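You operate a simulated robot arm through the tools that you are given. There is no shell and no other tool. Be economical: measure what you need, move in short steps, check, and stop when the job is done.

The job below is to be done with a simulated two-armed robot. You get a single attempt, and the scene is never put back.

JOB
Grind two big scoops from the tray with the oldest date.
Fine: leave the pestle in the mortar; shut the tray, put the scoop back and spill nothing. Set down upright: big scoop.

It is judged by the outcome, as a careful person would: the job done as asked, and still so three seconds after it is handed in. It fails if anything else is knocked over, pushed out of place, dropped, spilled or broken.

ROBOT AND FRAMES
Two 7-joint arms with two-finger grippers on one trunk, hanging from a carriage that runs on a gantry, over the field with the corners [0.464, 0.699], [-2.236, 0.699], [-2.236, -0.581], [0.464, -0.581] (x, y) and turns from 11 to 699 degrees about z. Base frame: it is fixed where the carriage stands at the start and does not move with it; the origin is on the floor, on the carriage's upright axis, x ahead of it, y to its left, z up; the surface under the hand at the start is at about z = 0.84. Lengths are in m, angles in degrees, forces in N, time in s.
The left shoulder is at the start at [0.04, 0.158, 1.352], the right one opposite. With the tool pointing down near the work surface each hand reaches from about 0.1 to 0.52 m from the robot's upright axis, wherever it stands, measured 20 degrees to its own side. Places, roughly: big scoop (9x5x11 cm) [0.2, -0.4, 0.9]; bottom tray [0.6, 0.1, 1]; lower middle tray [0.6, 0.1, 1.1]; top tray [0.6, 0.1, 1.3]; upper middle tray [0.6, 0.1, 1.2]. Payload 1.96 kg a hand.
The TCP of each hand is the grasp point between the finger pads, 0.02 m short of the fingertips. In the tool frame z runs along the fingers and y along their closing line. Largest opening 0.072 m; the body of the gripper starts 0.038 m behind the TCP.
Orientation is that of the tool frame in the base frame, as a unit quaternion [x, y, z, w]. With the fingers straight down and closing along the base's y, the tool's x points along the base's -x, its y along +y and its z along -z.

CONTROLS
- The arms move only by the tool play_rows. It takes "left_deltas", "right_deltas" or both (then of equal length, played together; a hand with none holds still); each is one flat list of numbers, 7 for each row, row after row: the shift along the base's x, y, z in m, then the turn, a rotation vector about the base's x, y, z in degrees, then the opening in per cent of the stroke, from 0 (shut) to 100 (fully open). In form: [x, y, z, wx, wy, wz, jaw, x, y, z, wx, wy, wz, jaw, ...]. A call has 1 to 12 rows; each row shifts and turns the commanded pose from where the row before left it. A row lasts 0.2 s, in which the tool goes at most 0.05 m and 8.6 degrees; a call with a longer step from one row to the next is refused whole, and so is a gripper value outside its range. Where a pose cannot be reached the arm comes as near as it can. A force on the tool above 60 N (or 10 N above the force at the start of the call, whichever is more), or a blocked arm, ends the call early, and 0.2 s more pass. Each finger travels about 0.045 m/s and halts on what it meets, pressing with about 21 N; the grip force reading is that of the motor and also rises with nothing between the fingers. The clock runs only during rows and for 0.2 s after the last one: add rows that do not move to give the fingers time. The reply holds the time, the measured pose of the TCP, the force on the tool along the base axes, the opening and the grip force, in the units named above and with some noise, with the torque about the TCP (base axes, N m) and any sound that the robot's microphone picked up.
- Cameras (640 x 400 px; columns grow to the right, rows downward): "scene" is now at [0.2173, -0.0052, 1.6991]; the picture's right is [-0.09, -1.00, 0.00], its down [-0.92, 0.09, -0.38] and it looks along [0.38, -0.04, -0.92] (base axes); focal length 267 px, centre (320, 200). "left" rides on the left gripper at [0.071, -0.019, -0.082] in its tool frame; the picture's right is [0.26, 0.97, 0.00], its down [-0.67, 0.18, -0.72] and it looks along [-0.69, 0.19, 0.70] (tool axes); focal length 280 px, centre (320, 200). "right" rides on the right gripper at [0.071, 0.019, -0.082] in its tool frame; the picture's right is [-0.26, 0.96, 0.00], its down [-0.67, -0.18, -0.72] and it looks along [-0.69, -0.19, 0.70] (tool axes); focal length 280 px, centre (320, 200). There is no depth. A picture from a camera that has moved, and an enlarged one, comes with that camera's place and axes in the base frame and with its lens.
- snapshot(camera): a new picture of that camera. The clock stands still meanwhile.
- lift_body(by): slides the trunk up (or, below 0, down) by that many m; the arms and the scene camera ride with it, the base frame stays. It gives what a move gives, with no picture.
- base_move(legs): drives the robot by 1 to 6 legs, each [ahead, left, turn to the left] in m, m and degrees, along the robot's own axes; the way and the turn of a leg run together, so that a leg with both is an arc; at most 1.5 m and 180 degrees a leg. The arms and the cameras ride along, it lands a little off, and it stops where it bumps. It keeps to its track: a leg is cut to what the track allows. It gives what a move gives.
- pan_tilt(pan, tilt): turns the head with the scene camera to pan (to the left, within 86 degrees either way) and tilt (down, from -29 to 69), counted from straight ahead of the robot. It gives what a move gives.
- enlarge(camera, box): a new picture of the part [left, top, right, bottom] of that camera's present view, enlarged. The clock stands still meanwhile.
- finish_job(): hands the job in; it is judged then, once.

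Go step by step. Nothing tells you exact positions but the pictures and the camera data: compare them with the known pose of the tool, close in by small moves and look again before you grip or let go. The budget is 120 turns and 92 pictures, counting those below and the enlarged ones. Unless the task says otherwise, let go and move clear before handing in.

The tools are called after "Request:" as name(argument=value, ...) on one line, values as JSON. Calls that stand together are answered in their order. play_rows: Moves the arms, as the interface text tells. Its arguments: {"type":"object","properties":{"left_deltas":{"type":"array","items":{"type":"number"}},"right_deltas":{"type":"array","items":{"type":"number"}}},"required":[]} The other tools are called the same way: lift_body (by) slides the trunk up or down; base_move (legs) drives the base; pan_tilt (pan, tilt) turns the head that bears the scene camera; snapshot (camera) takes a picture; enlarge (camera, box) takes an enlarged picture of a part of a camera's view; finish_job () hands the job in.

At the start:

```text
time: 0.0
left_position: [0.3619, 0.0655, 0.9999]
left_tcp_rot: [0.0, 1.0, 0.0, 0.0]
left_ft_force: [0.7, 0.3, 0.1]
left_moment: [-0.01, 0.01, 0.02]
left_finger_gap: 0.0719
left_grasp_force: 0.0
right_position: [0.3407, -0.2203, 1.0003]
right_tcp_rot: [0.0, 1.0, 0.0, 0.001]
right_ft_force: [0.6, 0.8, -0.5]
right_moment: [0.02, 0.04, 0.01]
right_finger_gap: 0.0719
right_grasp_force: 0.0
trunk travel left (down, up): [-0.675, 0.165]
robot x, y, heading: [0.0034, 0.0004, -0.1]
head pan, tilt: [-5.3, 67.4]
```

scene: 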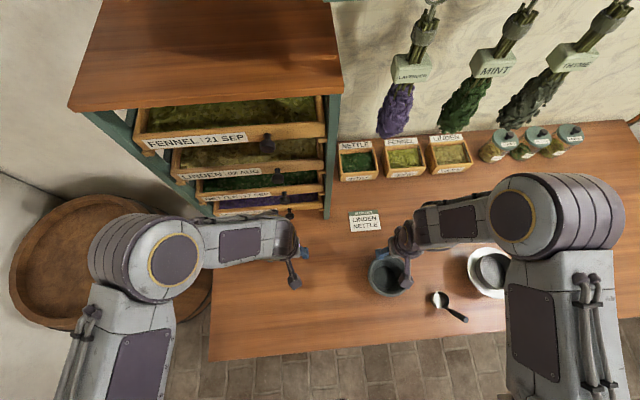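
right: 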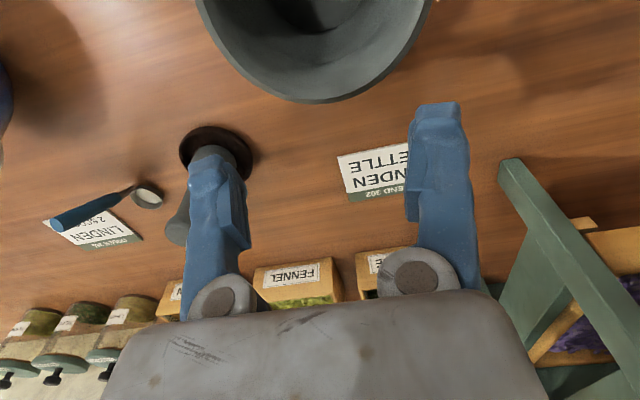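
left: 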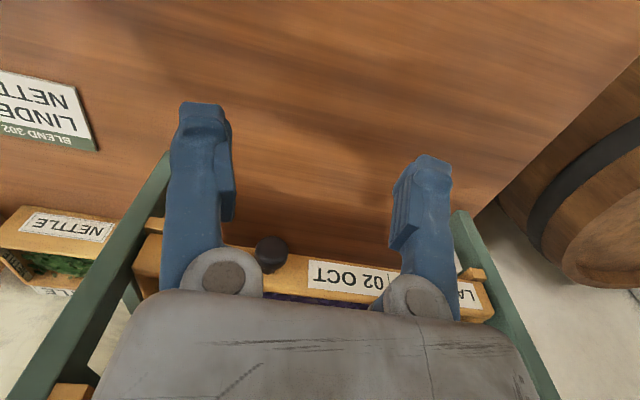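

I see a rack with four trays (dates on the labels), a mortar, pestle, scoops and a bowl. First I read the labels and look at the right side of the table.

Request:
enlarge(camera="scene", box=[120, 80, 350, 224])

Request:
enlarge(camera="scene", box=[330, 190, 540, 330])

```text
2.78 times, centred on (235, 152) of scene
camera zoom: at [0.2173, -0.0052, 1.6991], right [-0.09, -1.0, 0.0], down [-0.92, 0.09, -0.38], along [0.38, -0.04, -0.92], focal length 741 px, centre (556, 333)
```

zoom: 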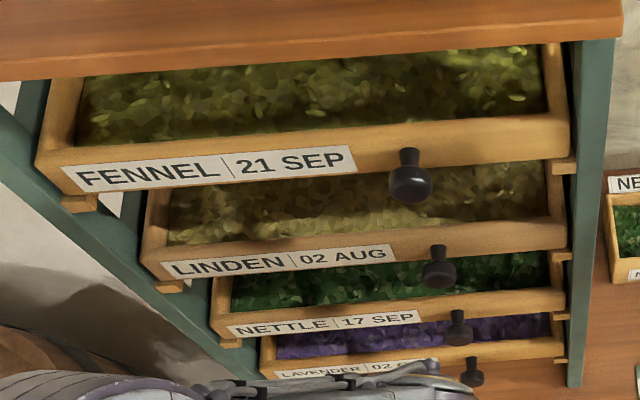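

```text
2.86 times, centred on (435, 260) of scene
camera zoom: at [0.2173, -0.0052, 1.6991], right [-0.09, -1.0, 0.0], down [-0.92, 0.09, -0.38], along [0.38, -0.04, -0.92], focal length 762 px, centre (-9, 29)
```

zoom: 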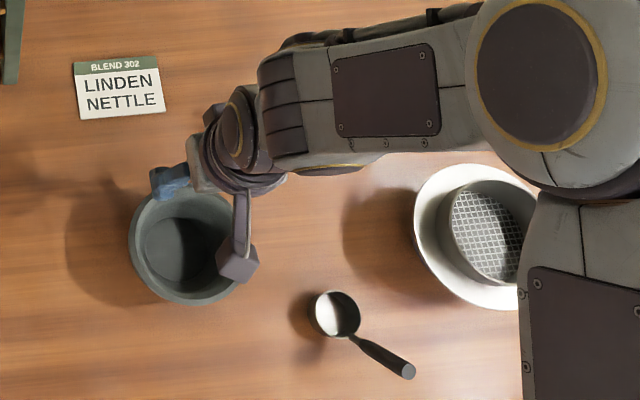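

Dates so far: Fennel 21 Sep, Linden 02 Aug, Nettle 17 Sep, Lavender 02 Oct, so the upper middle tray (Linden) is oldest. I move the hands up and aside for a clear look.

Request:
play_rows(right_deltas=[0, 0, 0.045, 0, 0, 0, 100, 0, 0, 0.045, 0, 0, 0, 100, 0, 0, 0.045, 0, 0, 0, 100, -0.04, -0.02, 0.02, 0, 0, 0, 100, -0.04, -0.02, 0.02, 0, 0, 0, 100, -0.04, -0.03, 0, 0, 0, 0, 100, -0.03, -0.03, 0, 0, 0, 0, 100, -0.03, -0.03, 0, 0, 0, 0, 100], left_deltas=[0, 0, 0.045, 0, 0, 0, 100, 0, 0, 0.045, 0, 0, 0, 100, -0.03, 0, 0.045, 0, 0, 0, 100, -0.04, 0.02, 0.02, 0, 0, 0, 100, -0.04, 0.02, 0.02, 0, 0, 0, 100, -0.04, 0.03, 0, 0, 0, 0, 100, -0.03, 0.03, 0, 0, 0, 0, 100, -0.03, 0.03, 0, 0, 0, 0, 100])

Request:
snapshot(camera="scene")

Request:
snapshot(camera="right")

Request:
snapshot(camera="left")

```text
refused: row 3 steps farther than a row can; nothing moved
```

```text
86 pictures are left
camera scene: at [0.2173, -0.0052, 1.6991], right [-0.09, -1.0, 0.0], down [-0.92, 0.09, -0.38], along [0.38, -0.04, -0.92], focal length 267 px, centre (320, 200)
```

scene: 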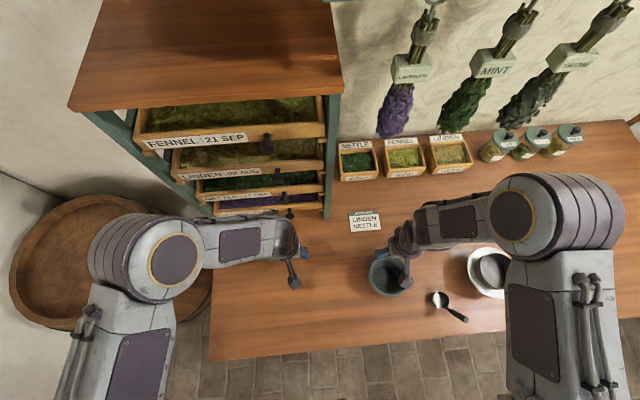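

```text
85 pictures are left
camera right: at [0.2709, -0.2006, 1.0821], right [0.26, 0.96, 0.0], down [0.67, -0.18, 0.72], along [0.69, -0.19, -0.7], focal length 280 px, centre (320, 200)
```

right: 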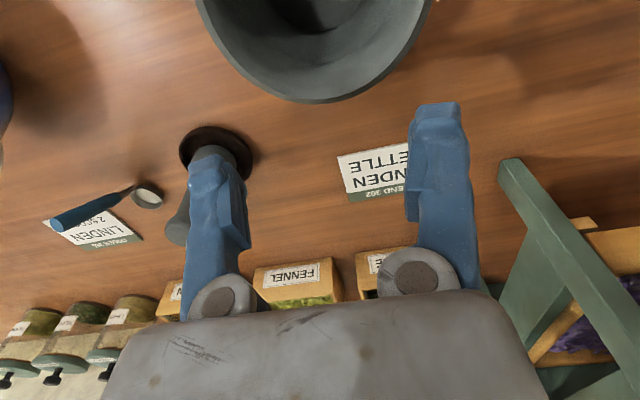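

```text
84 pictures are left
camera left: at [0.2909, 0.046, 1.0815], right [-0.26, 0.97, 0.0], down [0.67, 0.18, 0.72], along [0.69, 0.19, -0.7], focal length 280 px, centre (320, 200)
```

left: 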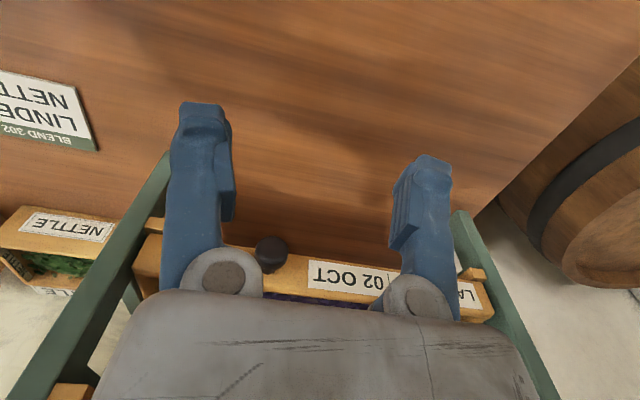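

Row 3 was slightly too long; I resend with shorter steps.

Request:
play_rows(right_deltas=[0, 0, 0.045, 0, 0, 0, 100, 0, 0, 0.045, 0, 0, 0, 100, 0, 0, 0.045, 0, 0, 0, 100, -0.04, -0.02, 0.02, 0, 0, 0, 100, -0.04, -0.02, 0.02, 0, 0, 0, 100, -0.04, -0.03, 0, 0, 0, 0, 100, -0.03, -0.03, 0, 0, 0, 0, 100, -0.03, -0.03, 0, 0, 0, 0, 100], left_deltas=[0, 0, 0.045, 0, 0, 0, 100, 0, 0, 0.045, 0, 0, 0, 100, -0.03, 0, 0.03, 0, 0, 0, 100, -0.04, 0.02, 0.02, 0, 0, 0, 100, -0.04, 0.02, 0.02, 0, 0, 0, 100, -0.04, 0.03, 0, 0, 0, 0, 100, -0.03, 0.03, 0, 0, 0, 0, 100, -0.03, 0.03, 0, 0, 0, 0, 100])

```text
time: 1.8
left_position: [0.2329, 0.1204, 1.1629]
left_tcp_rot: [0.001, 1.0, 0.0, 0.0]
left_ft_force: [0.5, 0.8, -0.2]
left_moment: [-0.04, 0.01, -0.01]
left_finger_gap: 0.072
left_grasp_force: 0.1
left hand out of reach, approached as far as the arm can: row 6, 7, 8
right_position: [0.2004, -0.3685, 1.1728]
right_tcp_rot: [0.0, 1.0, 0.002, -0.001]
right_ft_force: [0.8, -0.6, 0.0]
right_moment: [0.0, -0.02, 0.0]
right_finger_gap: 0.0721
right_grasp_force: 0.1
right hand out of reach, approached as far as the arm can: row 6, 7, 8
trunk travel left (down, up): [-0.675, 0.165]
robot x, y, heading: [-0.0008, -0.0016, 0.2]
head pan, tilt: [-5.3, 67.4]
```

Request:
snapshot(camera="scene")

Request:
snapshot(camera="right")

Request:
snapshot(camera="left")

```text
83 pictures are left
camera scene: at [0.2173, -0.0051, 1.6991], right [-0.09, -1.0, 0.0], down [-0.92, 0.09, -0.38], along [0.38, -0.04, -0.92], focal length 267 px, centre (320, 200)
```

scene: 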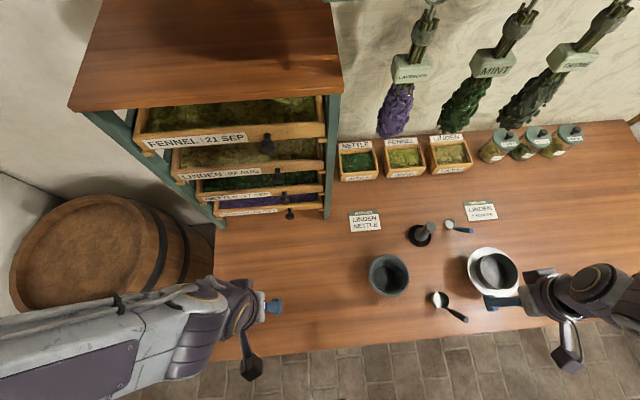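

```text
82 pictures are left
camera right: at [0.1318, -0.3499, 1.2541], right [0.26, 0.97, 0.0], down [0.68, -0.18, 0.71], along [0.69, -0.19, -0.7], focal length 280 px, centre (320, 200)
```

right: 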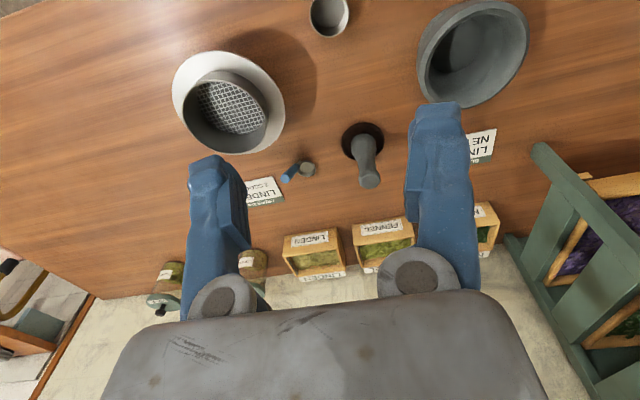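

```text
81 pictures are left
camera left: at [0.1612, 0.101, 1.2449], right [-0.26, 0.97, 0.0], down [0.67, 0.18, 0.72], along [0.69, 0.19, -0.7], focal length 280 px, centre (320, 200)
```

left: 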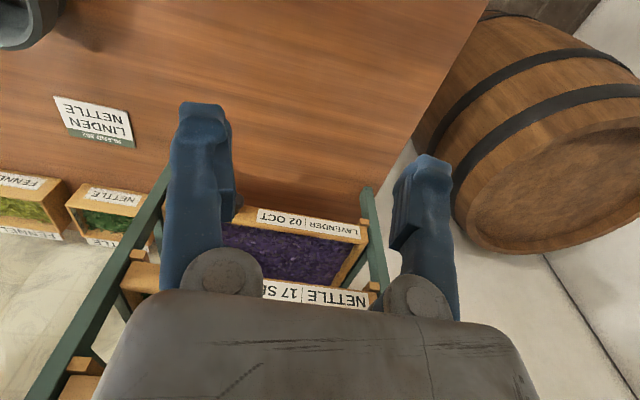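

Request:
enlarge(camera="scene", box=[340, 180, 540, 330])

Request:
enlarge(camera="scene", box=[130, 90, 340, 225])

Request:
enlarge(camera="right", box=[220, 110, 420, 250])

```text
2.67 times, centred on (440, 255) of scene
camera zoom: at [0.2173, -0.0051, 1.6991], right [-0.09, -1.0, 0.0], down [-0.92, 0.09, -0.38], along [0.38, -0.04, -0.92], focal length 711 px, centre (0, 53)
```

zoom: 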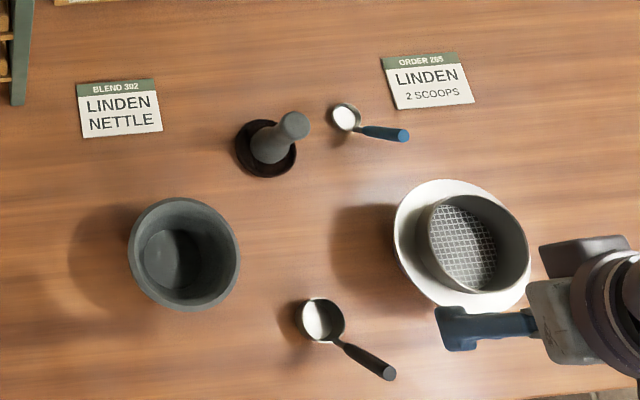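

```text
2.96 times, centred on (235, 158) of scene
camera zoom: at [0.2173, -0.0051, 1.6991], right [-0.09, -1.0, 0.0], down [-0.92, 0.09, -0.38], along [0.38, -0.04, -0.92], focal length 790 px, centre (572, 326)
```

zoom: 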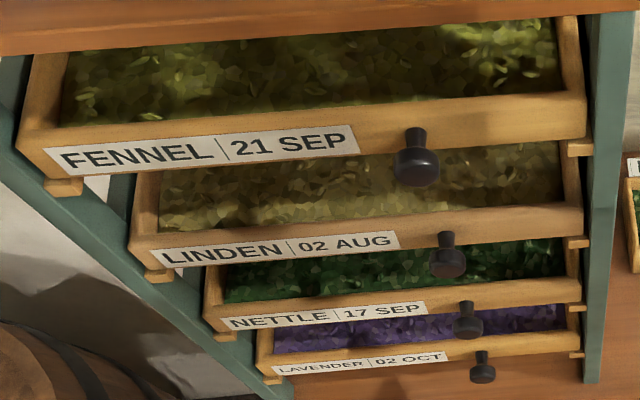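

```text
2.86 times, centred on (320, 180) of right
camera zoom: at [0.1318, -0.3499, 1.2541], right [0.26, 0.97, 0.0], down [0.68, -0.18, 0.71], along [0.69, -0.19, -0.7], focal length 801 px, centre (320, 257)
```

zoom: 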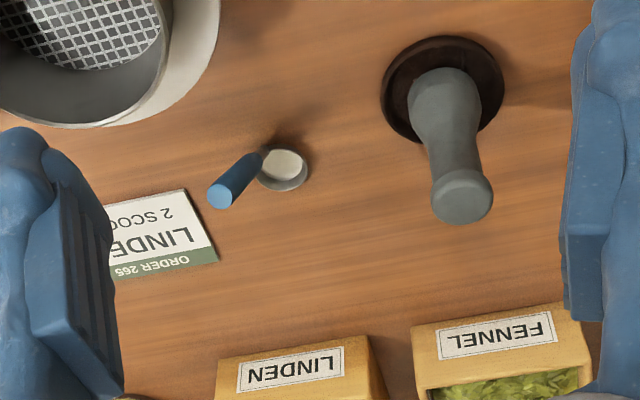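

The Linden tray of 02 Aug is the upper middle one; the big scoop is the black-handled one near [0.21,-0.36], the mortar near [0.29,-0.22]. I back off to get a flatter view of the rack and the scoop.

Request:
base_move(legs=[[-0.4, 0, 0]])

Request:
pan_tilt(pan=0, tilt=42)

Request:
snapshot(camera="scene")

Request:
snapshot(camera="right")

```text
time: 4.3
left_position: [-0.1653, 0.1198, 1.164]
left_tcp_rot: [0.0, 1.0, -0.001, 0.001]
left_ft_force: [-0.8, 1.3, -0.4]
left_moment: [0.0, -0.04, -0.01]
left_finger_gap: 0.0722
left_grasp_force: 0.0
right_position: [-0.1985, -0.3698, 1.1722]
right_tcp_rot: [0.001, 1.0, 0.001, -0.001]
right_ft_force: [-0.3, -0.6, 0.0]
right_moment: [0.01, 0.0, 0.0]
right_finger_gap: 0.0721
right_grasp_force: 0.0
trunk travel left (down, up): [-0.675, 0.165]
robot x, y, heading: [-0.3945, -0.004, -0.4]
head pan, tilt: [-5.3, 67.4]
```

```text
time: 5.2
left_position: [-0.1652, 0.1204, 1.1642]
left_tcp_rot: [0.001, 1.0, -0.001, 0.0]
left_ft_force: [1.0, -0.5, 0.0]
left_moment: [0.03, -0.02, 0.04]
left_finger_gap: 0.0721
left_grasp_force: 0.0
right_position: [-0.1976, -0.3694, 1.1713]
right_tcp_rot: [0.001, 1.0, 0.0, -0.001]
right_ft_force: [0.7, 0.7, 0.4]
right_moment: [-0.01, -0.01, -0.01]
right_finger_gap: 0.072
right_grasp_force: 0.1
trunk travel left (down, up): [-0.675, 0.165]
robot x, y, heading: [-0.3958, 0.0012, 0.2]
head pan, tilt: [0.0, 42.0]
```

```text
77 pictures are left
camera scene: at [-0.1542, 0.0001, 1.7309], right [0.0, -1.0, 0.0], down [-0.67, 0.0, -0.74], along [0.74, 0.0, -0.67], focal length 267 px, centre (320, 200)
```

scene: 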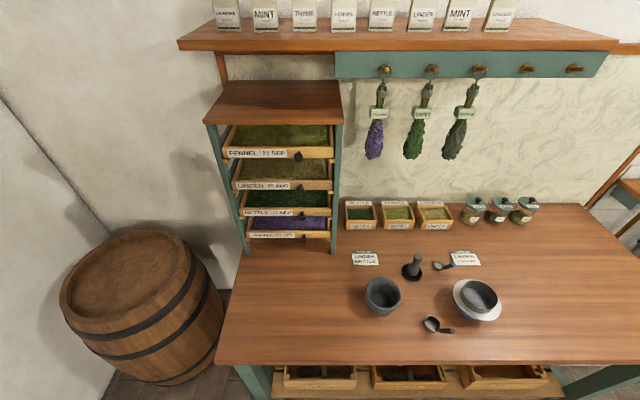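

```text
76 pictures are left
camera right: at [-0.2663, -0.3496, 1.2541], right [0.26, 0.96, 0.0], down [0.68, -0.19, 0.71], along [0.69, -0.19, -0.7], focal length 280 px, centre (320, 200)
```

right: 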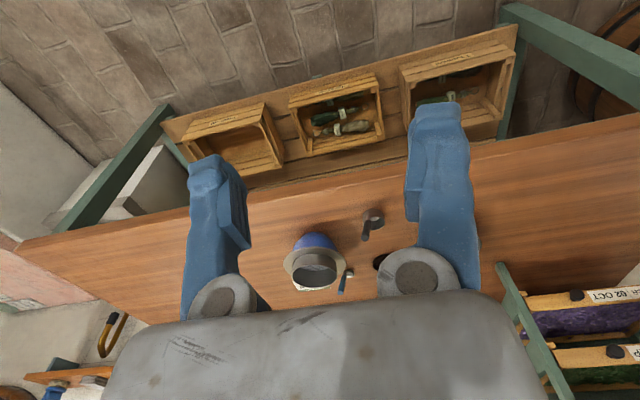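

Request:
enlarge(camera="scene", box=[190, 80, 360, 260])

Request:
enlarge(camera="scene", box=[340, 240, 520, 350])

```text
2.22 times, centred on (275, 170) of scene
camera zoom: at [-0.1542, 0.0001, 1.7309], right [0.0, -1.0, 0.0], down [-0.67, 0.0, -0.74], along [0.74, 0.0, -0.67], focal length 592 px, centre (420, 267)
```

zoom: 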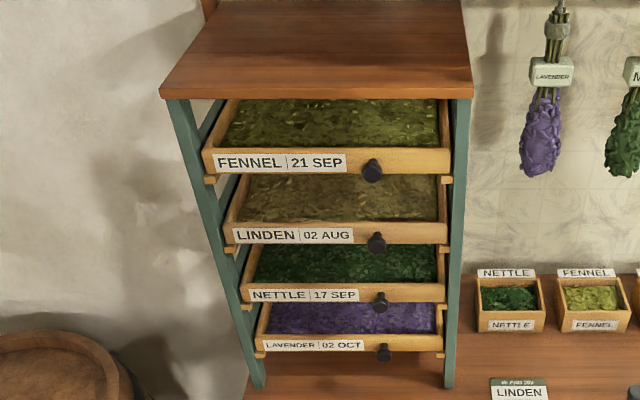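

```text
3.56 times, centred on (430, 295) of scene
camera zoom: at [-0.1542, 0.0001, 1.7309], right [0.0, -1.0, 0.0], down [-0.67, 0.0, -0.74], along [0.74, 0.0, -0.67], focal length 948 px, centre (-71, -138)
```

zoom: 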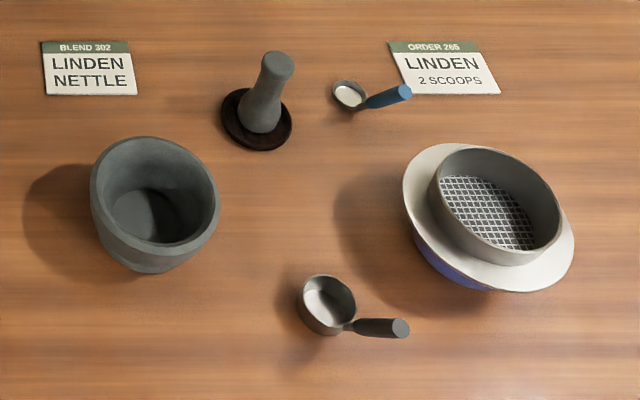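

Triangulated: Linden knob ≈ [0.489, 0.059, 1.194], scoop cup rim ≈ [0.213,-0.36,0.87] with its handle rising to ≈ [0.16,-0.381,0.94], tray spans y ≈ -0.04…0.28. While clear of everything, I turn the left hand to point ahead (for the knob) and test the right hand's pouring roll.

Request:
play_rows(left_deltas=[0.02, 0, 0, 0, -8.5, 0, 100, 0.02, 0, 0, 0, -8.5, 0, 100, 0, 0, 0, 0, -8.5, 0, 100, 0, 0, 0, 0, -8.5, 0, 100, 0, 0, 0, 0, -8.5, 0, 100, 0, 0, 0, 0, -8.5, 0, 100, 0, 0, 0, 0, -8.5, 0, 100, 0, 0, 0, 0, -8.5, 0, 100, 0, 0, 0, 0, -8.5, 0, 100, 0, 0, 0, 0, -8.5, 0, 100, 0, 0, 0, 0, -5, 0, 100, 0, 0, 0, 0, 0, 0, 100], right_deltas=[0.03, 0.02, 0, 8.5, 0, 0, 100, 0.03, 0.02, 0, 8.5, 0, 0, 100, 0, 0.02, 0, 8.5, 0, 0, 100, 0, 0.02, 0, 8.5, 0, 0, 100, 0, 0, 0, 8.5, 0, 0, 100, 0, 0, 0, 8.5, 0, 0, 100, 0, 0, 0, 8.5, 0, 0, 100, 0, 0, 0, 8.5, 0, 0, 100, 0, 0, 0, 8.5, 0, 0, 100, 0, 0, 0, 8.5, 0, 0, 100, 0, 0, 0, 8.5, 0, 0, 100, 0, 0, 0, 8.5, 0, 0, 100])

```text
time: 6.6
left_position: [-0.0849, 0.0795, 1.1815]
left_tcp_rot: [-0.113, 0.916, -0.025, 0.385]
left_ft_force: [-0.8, -0.1, 0.6]
left_moment: [0.01, 0.01, 0.0]
left_finger_gap: 0.0719
left_grasp_force: 0.1
left hand out of reach, approached as far as the arm can: row 1, 3, 4, 5, 6, 7
right_position: [-0.1367, -0.2889, 1.1717]
right_tcp_rot: [0.001, 0.902, 0.432, -0.002]
right_ft_force: [-0.5, 0.1, -0.3]
right_moment: [-0.01, -0.01, -0.03]
right_finger_gap: 0.0717
right_grasp_force: 0.0
trunk travel left (down, up): [-0.675, 0.165]
robot x, y, heading: [-0.3976, 0.0018, -0.1]
head pan, tilt: [0.0, 42.0]
stopped in row 7 (left hand): the arm was blocked; the commanded pose is now the measured one
```

The left arm is too folded; I extend it forward and upward while turning, and finish the right roll test.

Request:
play_rows(left_deltas=[0.04, 0.02, 0, 0, 0, 0, 100, 0.04, 0.02, 0, 0, 0, 0, 100, 0.04, 0.02, 0, 0, 0, 0, 100, 0.04, 0, 0, 0, -8, 0, 100, 0.02, 0, 0, 0, -8, 0, 100, 0, 0, 0, 0, -8, 0, 100, 0, 0, 0, 0, -8, 0, 100, 0, 0, 0, 0, -8, 0, 100, 0, 0, 0, 0, 0, 0, 100], right_deltas=[0.03, 0, 0, 8.5, 0, 0, 100, 0.03, 0, 0, 8.5, 0, 0, 100, 0, 0, 0, 8.5, 0, 0, 100, 0, 0, 0, 8.5, 0, 0, 100, 0, 0, 0, 8.5, 0, 0, 100, 0, 0, 0, 8.5, 0, 0, 100, 0, 0, 0, 8.5, 0, 0, 100, 0, 0, 0, 8.5, 0, 0, 100, 0, 0, 0, 0, 0, 0, 100])

Request:
snapshot(camera="scene")

```text
time: 8.6
left_position: [0.0922, 0.1296, 1.1767]
left_tcp_rot: [-0.092, 0.744, -0.073, 0.658]
left_ft_force: [0.7, 0.0, -0.4]
left_moment: [0.0, 0.0, -0.03]
left_finger_gap: 0.0719
left_grasp_force: 0.1
left hand out of reach, approached as far as the arm can: row 8
right_position: [-0.0827, -0.2802, 1.1602]
right_tcp_rot: [0.0, 0.506, 0.863, -0.002]
right_ft_force: [0.2, 0.3, 0.2]
right_moment: [-0.01, -0.01, -0.02]
right_finger_gap: 0.0719
right_grasp_force: 0.0
right hand out of reach, approached as far as the arm can: row 8
trunk travel left (down, up): [-0.675, 0.165]
robot x, y, heading: [-0.394, 0.0001, -0.4]
head pan, tilt: [0.0, 42.0]
```

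```text
73 pictures are left
camera scene: at [-0.1542, -0.0001, 1.731], right [0.0, -1.0, 0.0], down [-0.67, 0.0, -0.74], along [0.74, 0.0, -0.67], focal length 267 px, centre (320, 200)
```

scene: 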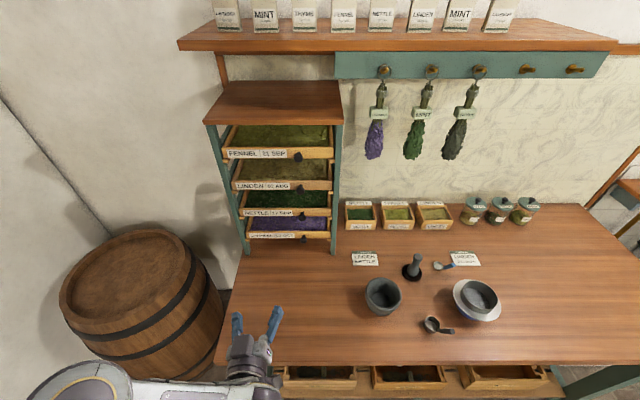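

Both orientations work: left hand points ahead, right hand can roll 119° to pour. I bring the right hand back upright and line the left up with the knob.

Request:
play_rows(left_deltas=[0, -0.03, 0.01, 6.5, 0, 0, 100, 0, -0.03, 0.007, 6.5, 0, 0, 100, 0, -0.01, 0, 0, 0, 0, 100, 0, 0, 0, 0, 0, 0, 100, 0, 0, 0, 0, 0, 0, 100, 0, 0, 0, 0, 0, 0, 100, 0, 0, 0, 0, 0, 0, 100, 0, 0, 0, 0, 0, 0, 100, 0, 0, 0, 0, 0, 0, 100, 0, 0, 0, 0, 0, 0, 100, 0, 0, 0, 0, 0, 0, 100, 0, 0, 0, 0, 0, 0, 100], right_deltas=[0, 0, 0, -8.5, 0, 0, 100, 0, 0, 0, -8.5, 0, 0, 100, 0, 0, 0, -8.5, 0, 0, 100, 0, 0, 0, -8.5, 0, 0, 100, 0, 0, 0, -8.5, 0, 0, 100, 0, 0, 0, -8.5, 0, 0, 100, 0, 0, 0, -8.5, 0, 0, 100, 0, 0, 0, -8.5, 0, 0, 100, 0, 0, 0, -8.5, 0, 0, 100, 0, -0.03, 0, -8.5, 0, 0, 100, 0, -0.03, 0, -8.5, 0, 0, 100, 0, -0.03, 0, -8.5, 0, 0, 100])

Request:
base_move(legs=[[0.28, 0, 0]])

Request:
snapshot(camera="left")

Request:
snapshot(camera="scene")

```text
time: 11.2
left_position: [0.0936, 0.0678, 1.1991]
left_tcp_rot: [-0.019, 0.732, 0.019, 0.681]
left_ft_force: [-0.7, 0.3, 0.0]
left_moment: [0.01, 0.01, 0.01]
left_finger_gap: 0.0721
left_grasp_force: 0.1
right_position: [-0.0831, -0.3708, 1.1602]
right_tcp_rot: [0.001, 0.989, 0.148, -0.002]
right_ft_force: [-0.3, 0.7, 0.1]
right_moment: [-0.01, -0.01, -0.03]
right_finger_gap: 0.072
right_grasp_force: 0.1
trunk travel left (down, up): [-0.675, 0.165]
robot x, y, heading: [-0.3978, -0.0011, 0.1]
head pan, tilt: [0.0, 42.0]
```

```text
time: 13.2
left_position: [0.3691, 0.0689, 1.1994]
left_tcp_rot: [-0.021, 0.732, 0.02, 0.681]
left_ft_force: [-0.1, 0.2, -0.7]
left_moment: [0.03, -0.02, -0.04]
left_finger_gap: 0.072
left_grasp_force: 0.0
right_position: [0.1969, -0.3706, 1.1592]
right_tcp_rot: [-0.001, 0.989, 0.15, -0.002]
right_ft_force: [-0.3, 0.1, 0.2]
right_moment: [-0.01, 0.01, 0.04]
right_finger_gap: 0.0721
right_grasp_force: 0.0
trunk travel left (down, up): [-0.675, 0.165]
robot x, y, heading: [-0.1233, 0.0005, 0.3]
head pan, tilt: [0.0, 42.0]
```

```text
72 pictures are left
camera left: at [0.2846, 0.0447, 1.1336], right [-0.08, 0.96, -0.26], down [-0.68, 0.14, 0.72], along [0.73, 0.23, 0.64], focal length 280 px, centre (320, 200)
```

left: 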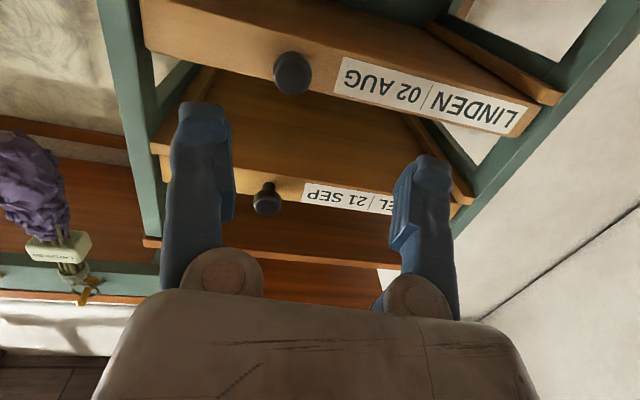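

```text
71 pictures are left
camera scene: at [0.1232, 0.0008, 1.731], right [0.0, -1.0, 0.0], down [-0.67, 0.0, -0.74], along [0.74, 0.0, -0.67], focal length 267 px, centre (320, 200)
```

scene: 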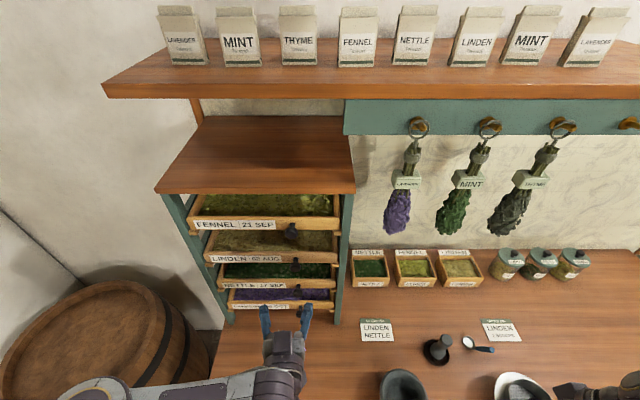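

The knob sits at ≈[0.489,0.059,1.199], confirmed from the left camera. I move the open fingers around it.

Request:
play_rows(left_deltas=[0.03, -0.01, 0, 0, 0, 0, 100, 0.03, 0, 0, 0, 0, 0, 100, 0.03, 0, 0, 0, 0, 0, 100, 0.02, 0, 0, 0, 0, 0, 100, 0, 0, 0, 0, 0, 0, 100])

Request:
snapshot(camera="left")

```text
time: 14.4
left_position: [0.4818, 0.0597, 1.1998]
left_tcp_rot: [-0.021, 0.732, 0.02, 0.681]
left_ft_force: [-0.7, 0.2, 0.3]
left_moment: [0.03, 0.02, 0.01]
left_finger_gap: 0.0719
left_grasp_force: 0.1
right_position: [0.1956, -0.3688, 1.1602]
right_tcp_rot: [0.0, 0.989, 0.149, -0.002]
right_ft_force: [1.3, 0.4, 0.2]
right_moment: [0.01, 0.0, -0.01]
right_finger_gap: 0.072
right_grasp_force: 0.0
trunk travel left (down, up): [-0.675, 0.165]
robot x, y, heading: [-0.122, -0.001, 0.5]
head pan, tilt: [0.0, 42.0]
```

```text
70 pictures are left
camera left: at [0.3951, 0.0341, 1.1336], right [-0.08, 0.96, -0.26], down [-0.68, 0.14, 0.72], along [0.73, 0.23, 0.64], focal length 280 px, centre (320, 200)
```

left: 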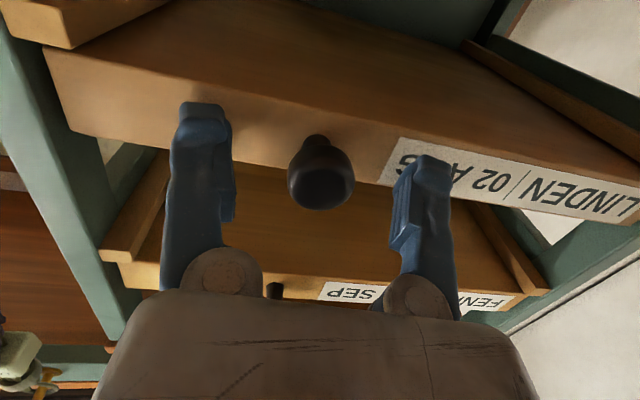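

The knob is between the pads; I close on it.

Request:
play_rows(left_deltas=[0.004, 0, 0, 0, 0, 0, 60, 0, 0, 0, 0, 0, 0, 20, 0, 0, 0, 0, 0, 0, 0, 0, 0, 0, 0, 0, 0, 0, 0, 0, 0, 0, 0, 0, 0])

```text
time: 15.6
left_position: [0.4829, 0.0595, 1.1967]
left_tcp_rot: [-0.021, 0.732, 0.02, 0.68]
left_ft_force: [-5.9, -5.2, -3.5]
left_moment: [-0.03, -0.06, 0.03]
left_finger_gap: 0.0189
left_grasp_force: 33.7
right_position: [0.1957, -0.3708, 1.1592]
right_tcp_rot: [0.0, 0.989, 0.149, -0.002]
right_ft_force: [0.4, 0.0, -0.2]
right_moment: [0.01, 0.01, 0.01]
right_finger_gap: 0.0718
right_grasp_force: 0.0
trunk travel left (down, up): [-0.675, 0.165]
robot x, y, heading: [-0.1236, 0.0018, 0.3]
head pan, tilt: [0.0, 42.0]
```

Gripped (19 mm). I pull the tray out 10 cm and look.

Request:
play_rows(left_deltas=[-0.01, 0, 0, 0, 0, 0, 0, -0.015, 0, 0, 0, 0, 0, 0, -0.015, 0, 0, 0, 0, 0, 0, -0.015, 0, 0, 0, 0, 0, 0, -0.015, 0, 0, 0, 0, 0, 0, -0.015, 0, 0, 0, 0, 0, 0, -0.015, 0, 0, 0, 0, 0, 0, 0, 0, 0, 0, 0, 0, 0])

Request:
snapshot(camera="scene")

```text
time: 17.4
left_position: [0.3819, 0.0603, 1.1968]
left_tcp_rot: [-0.02, 0.733, 0.02, 0.68]
left_ft_force: [0.8, -3.6, -27.9]
left_moment: [0.0, 0.55, -0.01]
left_finger_gap: 0.0188
left_grasp_force: 40.3
right_position: [0.195, -0.3701, 1.1602]
right_tcp_rot: [0.0, 0.989, 0.15, -0.002]
right_ft_force: [-0.7, -0.1, 0.0]
right_moment: [0.01, 0.03, -0.01]
right_finger_gap: 0.0721
right_grasp_force: 0.0
trunk travel left (down, up): [-0.675, 0.165]
robot x, y, heading: [-0.1203, 0.0024, 0.0]
head pan, tilt: [0.0, 42.0]
```

```text
69 pictures are left
camera scene: at [0.1224, 0.0005, 1.7305], right [0.0, -1.0, 0.0], down [-0.67, 0.0, -0.74], along [0.74, 0.0, -0.67], focal length 267 px, centre (320, 200)
```

scene: 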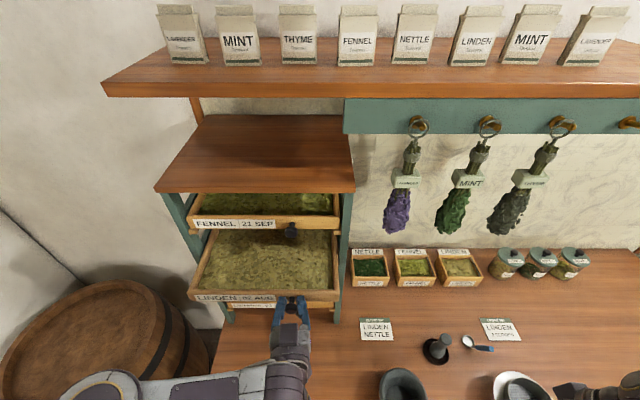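

The tray is out 10 cm, but there is a 28 N downward load on the hand. I lower the commanded pose 3 mm to learn whether that is strain or tray weight.

Request:
play_rows(left_deltas=[0, 0, -0.002, 0, 0, 0, 0, 0, 0, -0.001, 0, 0, 0, 0, 0, 0, 0, 0, 0, 0, 0])

Request:
enlarge(camera="scene", box=[150, 180, 360, 330])

Request:
snapshot(camera="left")

```text
time: 18.2
left_position: [0.3835, 0.0586, 1.1971]
left_tcp_rot: [-0.022, 0.73, 0.02, 0.682]
left_ft_force: [-1.4, -2.7, -0.5]
left_moment: [0.1, 0.09, -0.06]
left_finger_gap: 0.0185
left_grasp_force: 40.0
right_position: [0.1958, -0.3693, 1.1605]
right_tcp_rot: [-0.001, 0.989, 0.15, -0.002]
right_ft_force: [0.3, -0.1, -0.4]
right_moment: [-0.02, 0.01, -0.02]
right_finger_gap: 0.0719
right_grasp_force: 0.0
trunk travel left (down, up): [-0.675, 0.165]
robot x, y, heading: [-0.1183, 0.0057, 0.0]
head pan, tilt: [0.0, 42.0]
```

```text
2.67 times, centred on (255, 255) of scene
camera zoom: at [0.123, 0.0007, 1.7311], right [0.0, -1.0, 0.0], down [-0.67, 0.0, -0.74], along [0.74, 0.0, -0.67], focal length 711 px, centre (493, 53)
```

zoom: 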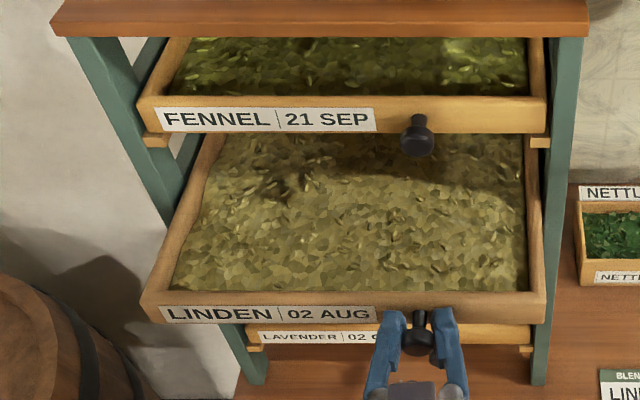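

```text
67 pictures are left
camera left: at [0.2988, 0.034, 1.1321], right [-0.08, 0.96, -0.26], down [-0.68, 0.14, 0.72], along [0.73, 0.23, 0.64], focal length 280 px, centre (320, 200)
```

left: 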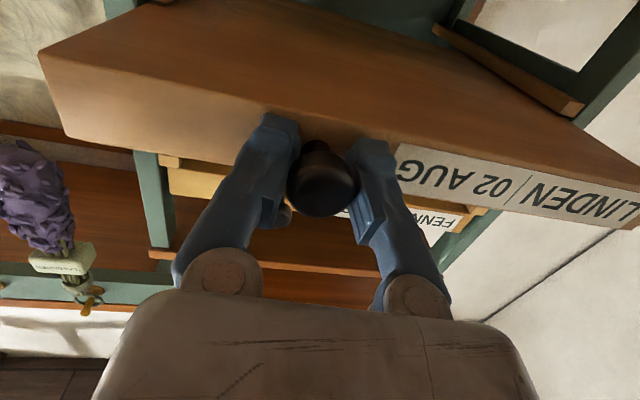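

It was only strain; the tray is guided. I pull another 7 cm.

Request:
play_rows(left_deltas=[-0.01, 0, 0, 0, 0, 0, 0, -0.015, 0, 0, 0, 0, 0, 0, -0.015, 0, 0, 0, 0, 0, 0, -0.015, 0, 0, 0, 0, 0, 0, -0.015, 0, 0, 0, 0, 0, 0, 0, 0, 0, 0, 0, 0, 0])

Request:
snapshot(camera="scene")

```text
time: 19.6
left_position: [0.3151, 0.0586, 1.1982]
left_tcp_rot: [-0.022, 0.73, 0.019, 0.683]
left_ft_force: [0.4, -12.6, 29.3]
left_moment: [-0.22, 0.22, -0.09]
left_finger_gap: 0.0184
left_grasp_force: 39.9
right_position: [0.1968, -0.3708, 1.1622]
right_tcp_rot: [0.0, 0.989, 0.149, -0.001]
right_ft_force: [-0.5, -0.1, -0.4]
right_moment: [-0.02, 0.01, 0.05]
right_finger_gap: 0.0721
right_grasp_force: 0.0
trunk travel left (down, up): [-0.675, 0.165]
robot x, y, heading: [-0.1217, 0.0007, 0.2]
head pan, tilt: [0.0, 42.0]
```

```text
66 pictures are left
camera scene: at [0.1238, 0.0, 1.7316], right [0.0, -1.0, 0.0], down [-0.67, 0.0, -0.74], along [0.74, 0.0, -0.67], focal length 267 px, centre (320, 200)
```

scene: 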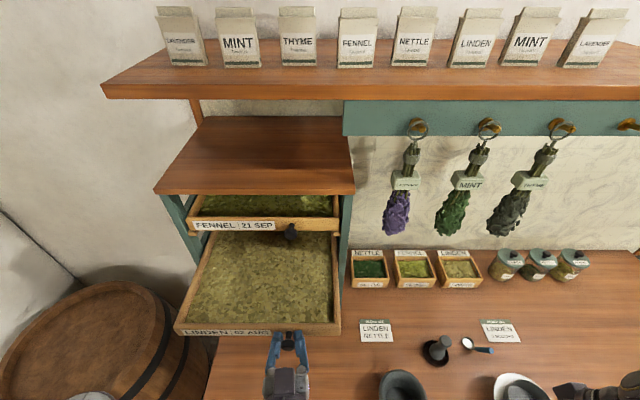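

17 cm open is enough. I relax the strain, release the knob and back the left hand off.

Request:
play_rows(left_deltas=[0, 0, 0.003, 0, 0, 0, 0, 0, 0, 0, 0, 0, 0, 40, 0, 0, 0, 0, 0, 0, 90, 0, 0, 0, 0, 0, 0, 90, 0, 0, 0, 0, 0, 0, 90, -0.03, 0, 0, 0, 0, 0, 90, -0.03, 0, 0, 0, 0, 0, 90, -0.01, 0.02, -0.03, 0, 0, 0, 90, 0, 0.03, -0.03, 0, 0, 0, 90, 0, 0.03, -0.03, 0, 0, 0, 90])

Request:
snapshot(camera="scene")

```text
time: 21.8
left_position: [0.2595, 0.148, 1.1112]
left_tcp_rot: [-0.022, 0.732, 0.022, 0.681]
left_ft_force: [0.0, -0.7, 0.0]
left_moment: [-0.04, -0.02, 0.0]
left_finger_gap: 0.065
left_grasp_force: 0.1
left hand out of reach, approached as far as the arm can: row 7, 8
right_position: [0.1955, -0.3697, 1.1609]
right_tcp_rot: [-0.001, 0.989, 0.149, -0.002]
right_ft_force: [0.2, -0.8, -0.3]
right_moment: [0.04, 0.02, 0.01]
right_finger_gap: 0.0721
right_grasp_force: 0.1
trunk travel left (down, up): [-0.675, 0.165]
robot x, y, heading: [-0.1218, 0.0005, 0.2]
head pan, tilt: [0.0, 42.0]
```

```text
65 pictures are left
camera scene: at [0.1231, 0.0008, 1.731], right [0.0, -1.0, 0.0], down [-0.67, 0.0, -0.74], along [0.74, 0.0, -0.67], focal length 267 px, centre (320, 200)
```

scene: 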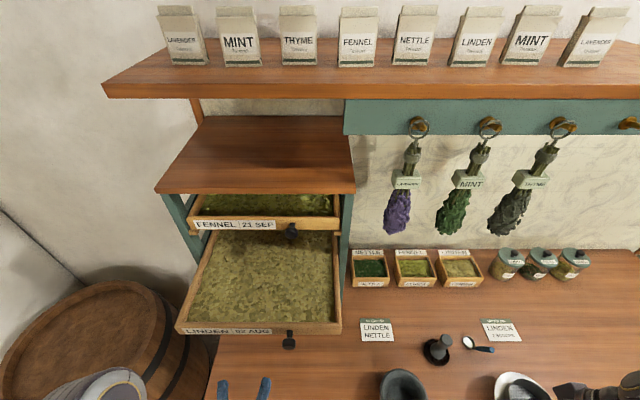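

The tray stays open. I fold the left hand back down and aside, and finish levelling the right hand above the scoop.

Request:
play_rows(left_deltas=[0, 0.02, -0.01, 0, 8.5, 0, 90, 0, 0.02, -0.01, 0, 8.5, 0, 90, -0.01, 0.02, 0, 0, 8.5, 0, 90, -0.01, 0.02, 0, 0, 8.5, 0, 90, -0.01, 0, 0, 0, 8.5, 0, 90, -0.01, 0, 0, 0, 8.5, 0, 90, -0.02, 0, 0, 0, 8.5, 0, 90, -0.02, 0, 0, 0, 8.5, 0, 90, -0.02, 0, 0, 0, 8.5, 0, 90, -0.02, 0, 0, 0, 8.5, 0, 90, 0, 0, 0, 0, 0, 0, 90, 0, 0, 0, 0, 0, 0, 90], right_deltas=[0, 0, 0, -8.5, 0, 0, 100, 0, 0, 0, -8.5, 0, 0, 100, 0, 0, 0, 0, 0, 8, 100, 0, 0, 0, 0, 0, 8, 100, 0, 0, 0, 0, 0, 4, 100, 0, 0, 0, 0, 0, 0, 100, 0, 0, 0, 0, 0, 0, 100, 0, 0, 0, 0, 0, 0, 100, 0, 0, 0, 0, 0, 0, 100, 0, 0, 0, 0, 0, 0, 100, 0, 0, 0, 0, 0, 0, 100, 0, 0, 0, 0, 0, 0, 100])

Request:
base_move(legs=[[0.07, 0, 0]])

Request:
snapshot(camera="right")

Request:
snapshot(camera="scene")

```text
time: 24.4
left_position: [0.1432, 0.2065, 1.0839]
left_tcp_rot: [0.01, 0.999, -0.003, 0.045]
left_ft_force: [-0.9, 0.2, 0.2]
left_moment: [-0.02, 0.0, 0.02]
left_finger_gap: 0.0648
left_grasp_force: 0.2
left hand out of reach, approached as far as the arm can: row 5
right_position: [0.1964, -0.3698, 1.1593]
right_tcp_rot: [-0.175, 0.985, 0.001, -0.002]
right_ft_force: [0.2, -0.5, -0.3]
right_moment: [0.01, -0.01, 0.02]
right_finger_gap: 0.0719
right_grasp_force: 0.1
trunk travel left (down, up): [-0.675, 0.165]
robot x, y, heading: [-0.1245, 0.0056, -0.1]
head pan, tilt: [0.0, 42.0]
```

```text
time: 25.4
left_position: [0.2115, 0.206, 1.084]
left_tcp_rot: [0.01, 0.999, -0.003, 0.045]
left_ft_force: [0.3, 0.0, -0.2]
left_moment: [0.01, -0.01, 0.01]
left_finger_gap: 0.0649
left_grasp_force: 0.1
right_position: [0.265, -0.3696, 1.1594]
right_tcp_rot: [-0.174, 0.985, 0.002, -0.002]
right_ft_force: [0.9, 0.7, 0.4]
right_moment: [0.0, -0.01, -0.01]
right_finger_gap: 0.072
right_grasp_force: 0.1
trunk travel left (down, up): [-0.675, 0.165]
robot x, y, heading: [-0.0499, 0.0026, 0.1]
head pan, tilt: [0.0, 42.0]
```

```text
64 pictures are left
camera right: at [0.1939, -0.3755, 1.2417], right [-0.08, 1.0, 0.0], down [0.7, 0.06, 0.71], along [0.71, 0.06, -0.7], focal length 280 px, centre (320, 200)
```

right: 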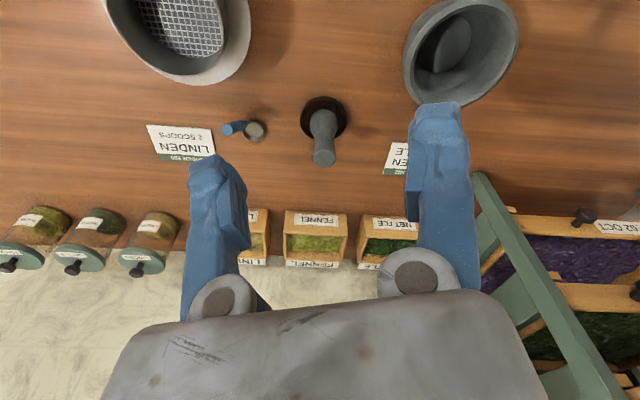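

```text
63 pictures are left
camera scene: at [0.1929, 0.0007, 1.731], right [0.0, -1.0, 0.0], down [-0.67, 0.0, -0.74], along [0.74, 0.0, -0.67], focal length 267 px, centre (320, 200)
```

scene: 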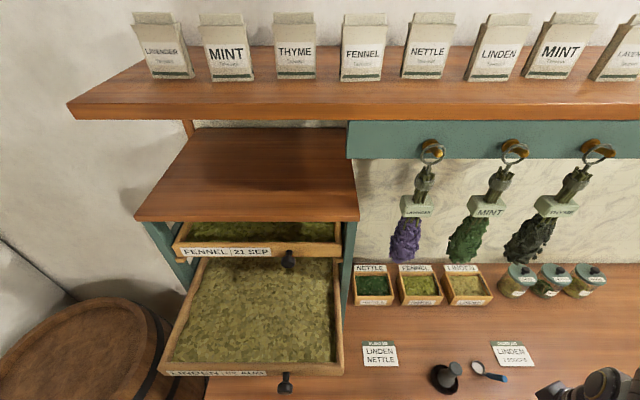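

The tray is open and clear; now I bring the right hand above the scoop handle at z ≈ 1.03 to look at it closely.

Request:
play_rows(right_deltas=[-0.045, -0.005, 0, 0, 0, 0, 100, -0.045, -0.005, -0.01, 0, 0, 0, 100, -0.01, 0, -0.04, 0, 0, 0, 100, 0, 0, -0.04, 0, 0, 0, 100, 0, 0, -0.03, 0, 0, 0, 100, 0, 0, 0, 0, 0, 0, 100])

Request:
pan_tilt(pan=-20, tilt=67)

Request:
snapshot(camera="right")

Request:
snapshot(camera="scene")

```text
time: 26.8
left_position: [0.213, 0.205, 1.0843]
left_tcp_rot: [0.009, 0.999, -0.003, 0.046]
left_ft_force: [-0.4, -0.7, 0.4]
left_moment: [0.02, 0.03, 0.01]
left_finger_gap: 0.0649
left_grasp_force: 0.0
right_position: [0.1627, -0.3807, 1.0388]
right_tcp_rot: [-0.174, 0.985, 0.001, -0.002]
right_ft_force: [0.0, -0.6, 0.9]
right_moment: [-0.02, -0.01, 0.0]
right_finger_gap: 0.0722
right_grasp_force: 0.0
trunk travel left (down, up): [-0.675, 0.165]
robot x, y, heading: [-0.0493, 0.0013, 0.1]
head pan, tilt: [0.0, 42.0]
```

```text
time: 27.7
left_position: [0.2128, 0.2059, 1.0838]
left_tcp_rot: [0.01, 0.999, -0.003, 0.045]
left_ft_force: [0.2, 0.4, 0.5]
left_moment: [0.0, 0.01, 0.01]
left_finger_gap: 0.0647
left_grasp_force: 0.1
right_position: [0.1629, -0.3794, 1.039]
right_tcp_rot: [-0.173, 0.985, 0.001, -0.002]
right_ft_force: [-0.1, -0.3, 0.0]
right_moment: [0.0, 0.02, 0.01]
right_finger_gap: 0.0721
right_grasp_force: 0.1
trunk travel left (down, up): [-0.675, 0.165]
robot x, y, heading: [-0.0461, 0.0041, -0.0]
head pan, tilt: [-20.0, 67.0]
```

```text
62 pictures are left
camera right: at [0.0914, -0.3862, 1.1219], right [-0.08, 1.0, 0.0], down [0.7, 0.06, 0.71], along [0.71, 0.06, -0.7], focal length 280 px, centre (320, 200)
```

right: 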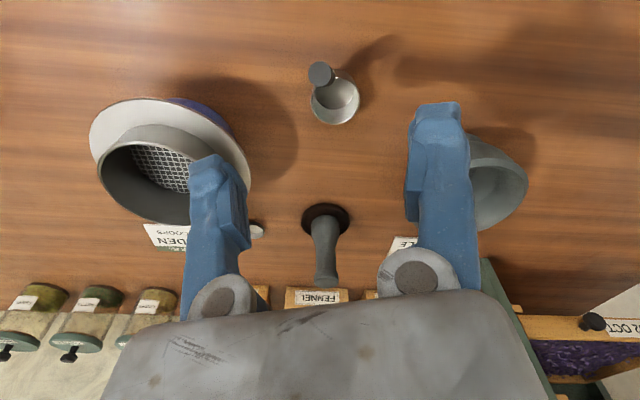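

```text
61 pictures are left
camera scene: at [0.164, -0.0192, 1.6996], right [-0.34, -0.94, 0.0], down [-0.86, 0.31, -0.39], along [0.37, -0.13, -0.92], focal length 267 px, centre (320, 200)
```

scene: 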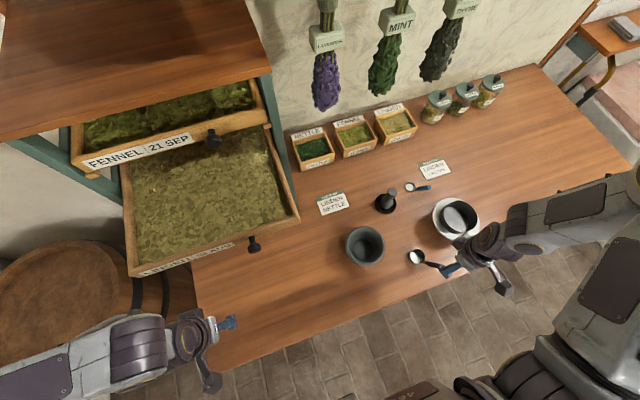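

Request:
enlarge(camera="right", box=[270, 40, 390, 140])

Request:
enlarge(camera="scene", box=[330, 170, 500, 290])

```text
4.00 times, centred on (330, 90) of right
camera zoom: at [0.0914, -0.3862, 1.1219], right [-0.08, 1.0, 0.0], down [0.7, 0.06, 0.71], along [0.71, 0.06, -0.7], focal length 1122 px, centre (280, 640)
```

zoom: 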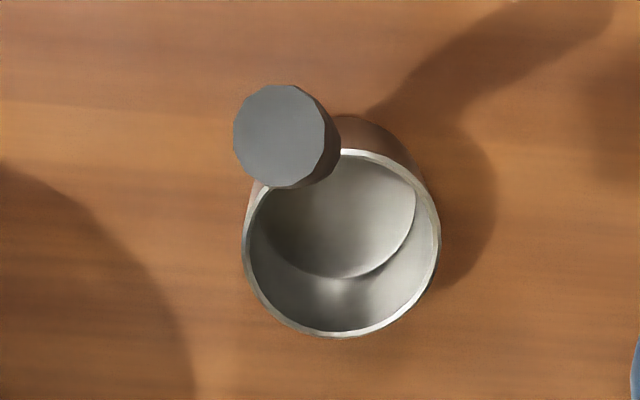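

```text
3.33 times, centred on (415, 230) of scene
camera zoom: at [0.164, -0.0192, 1.6996], right [-0.34, -0.94, 0.0], down [-0.86, 0.31, -0.39], along [0.37, -0.13, -0.92], focal length 889 px, centre (3, 100)
```

zoom: 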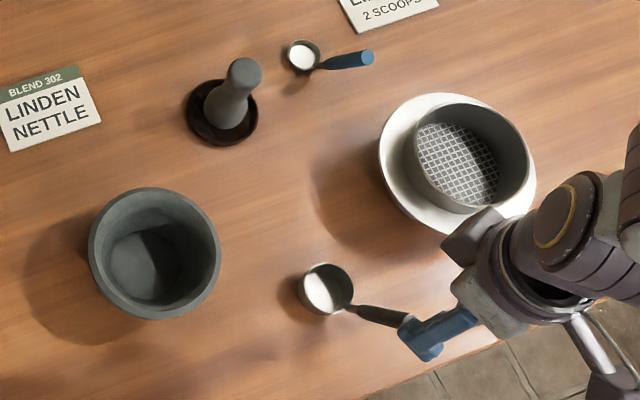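

The handle is confirmed: tip ≈[0.162,-0.380,0.939], heading 20° from x, leaning about 24° from vertical, 14 mm thick. I tilt the hand 24° to lie along it and lower partway.

Request:
play_rows(right_deltas=[0, 0, 0, 2.8, -7.6, 0, 100, 0, 0, 0, 2.8, -7.6, 0, 100, 0.002, 0.001, -0.02, 2.7, -7.4, 0, 100, 0, 0, -0.025, 0, 0, 0, 100, 0, 0, 0, 0, 0, 0, 100])

Request:
snapshot(camera="right")

```text
time: 28.9
left_position: [0.2127, 0.2051, 1.0843]
left_tcp_rot: [0.009, 0.999, -0.003, 0.046]
left_ft_force: [0.5, 0.5, -0.3]
left_moment: [0.02, -0.01, 0.0]
left_finger_gap: 0.065
left_grasp_force: 0.0
right_position: [0.1666, -0.3799, 0.995]
right_tcp_rot: [-0.17, 0.963, 0.038, 0.203]
right_ft_force: [-0.4, -0.1, -0.6]
right_moment: [-0.02, -0.02, 0.0]
right_finger_gap: 0.0718
right_grasp_force: 0.0
trunk travel left (down, up): [-0.675, 0.165]
robot x, y, heading: [-0.0532, -0.0008, 0.3]
head pan, tilt: [-20.0, 67.0]
```

```text
58 pictures are left
camera right: at [0.0694, -0.395, 1.0416], right [-0.11, 0.99, 0.11], down [0.37, -0.06, 0.93], along [0.92, 0.14, -0.36], focal length 280 px, centre (320, 200)
```

right: 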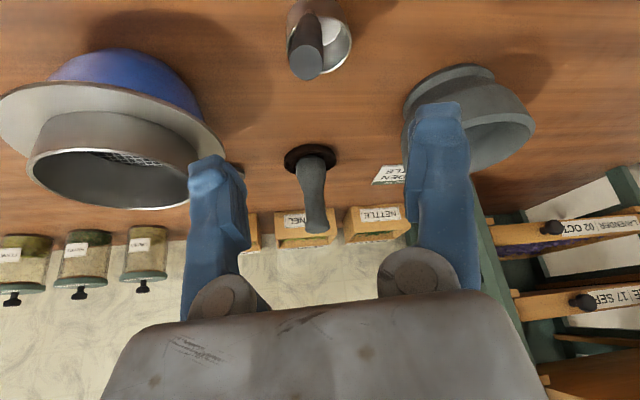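

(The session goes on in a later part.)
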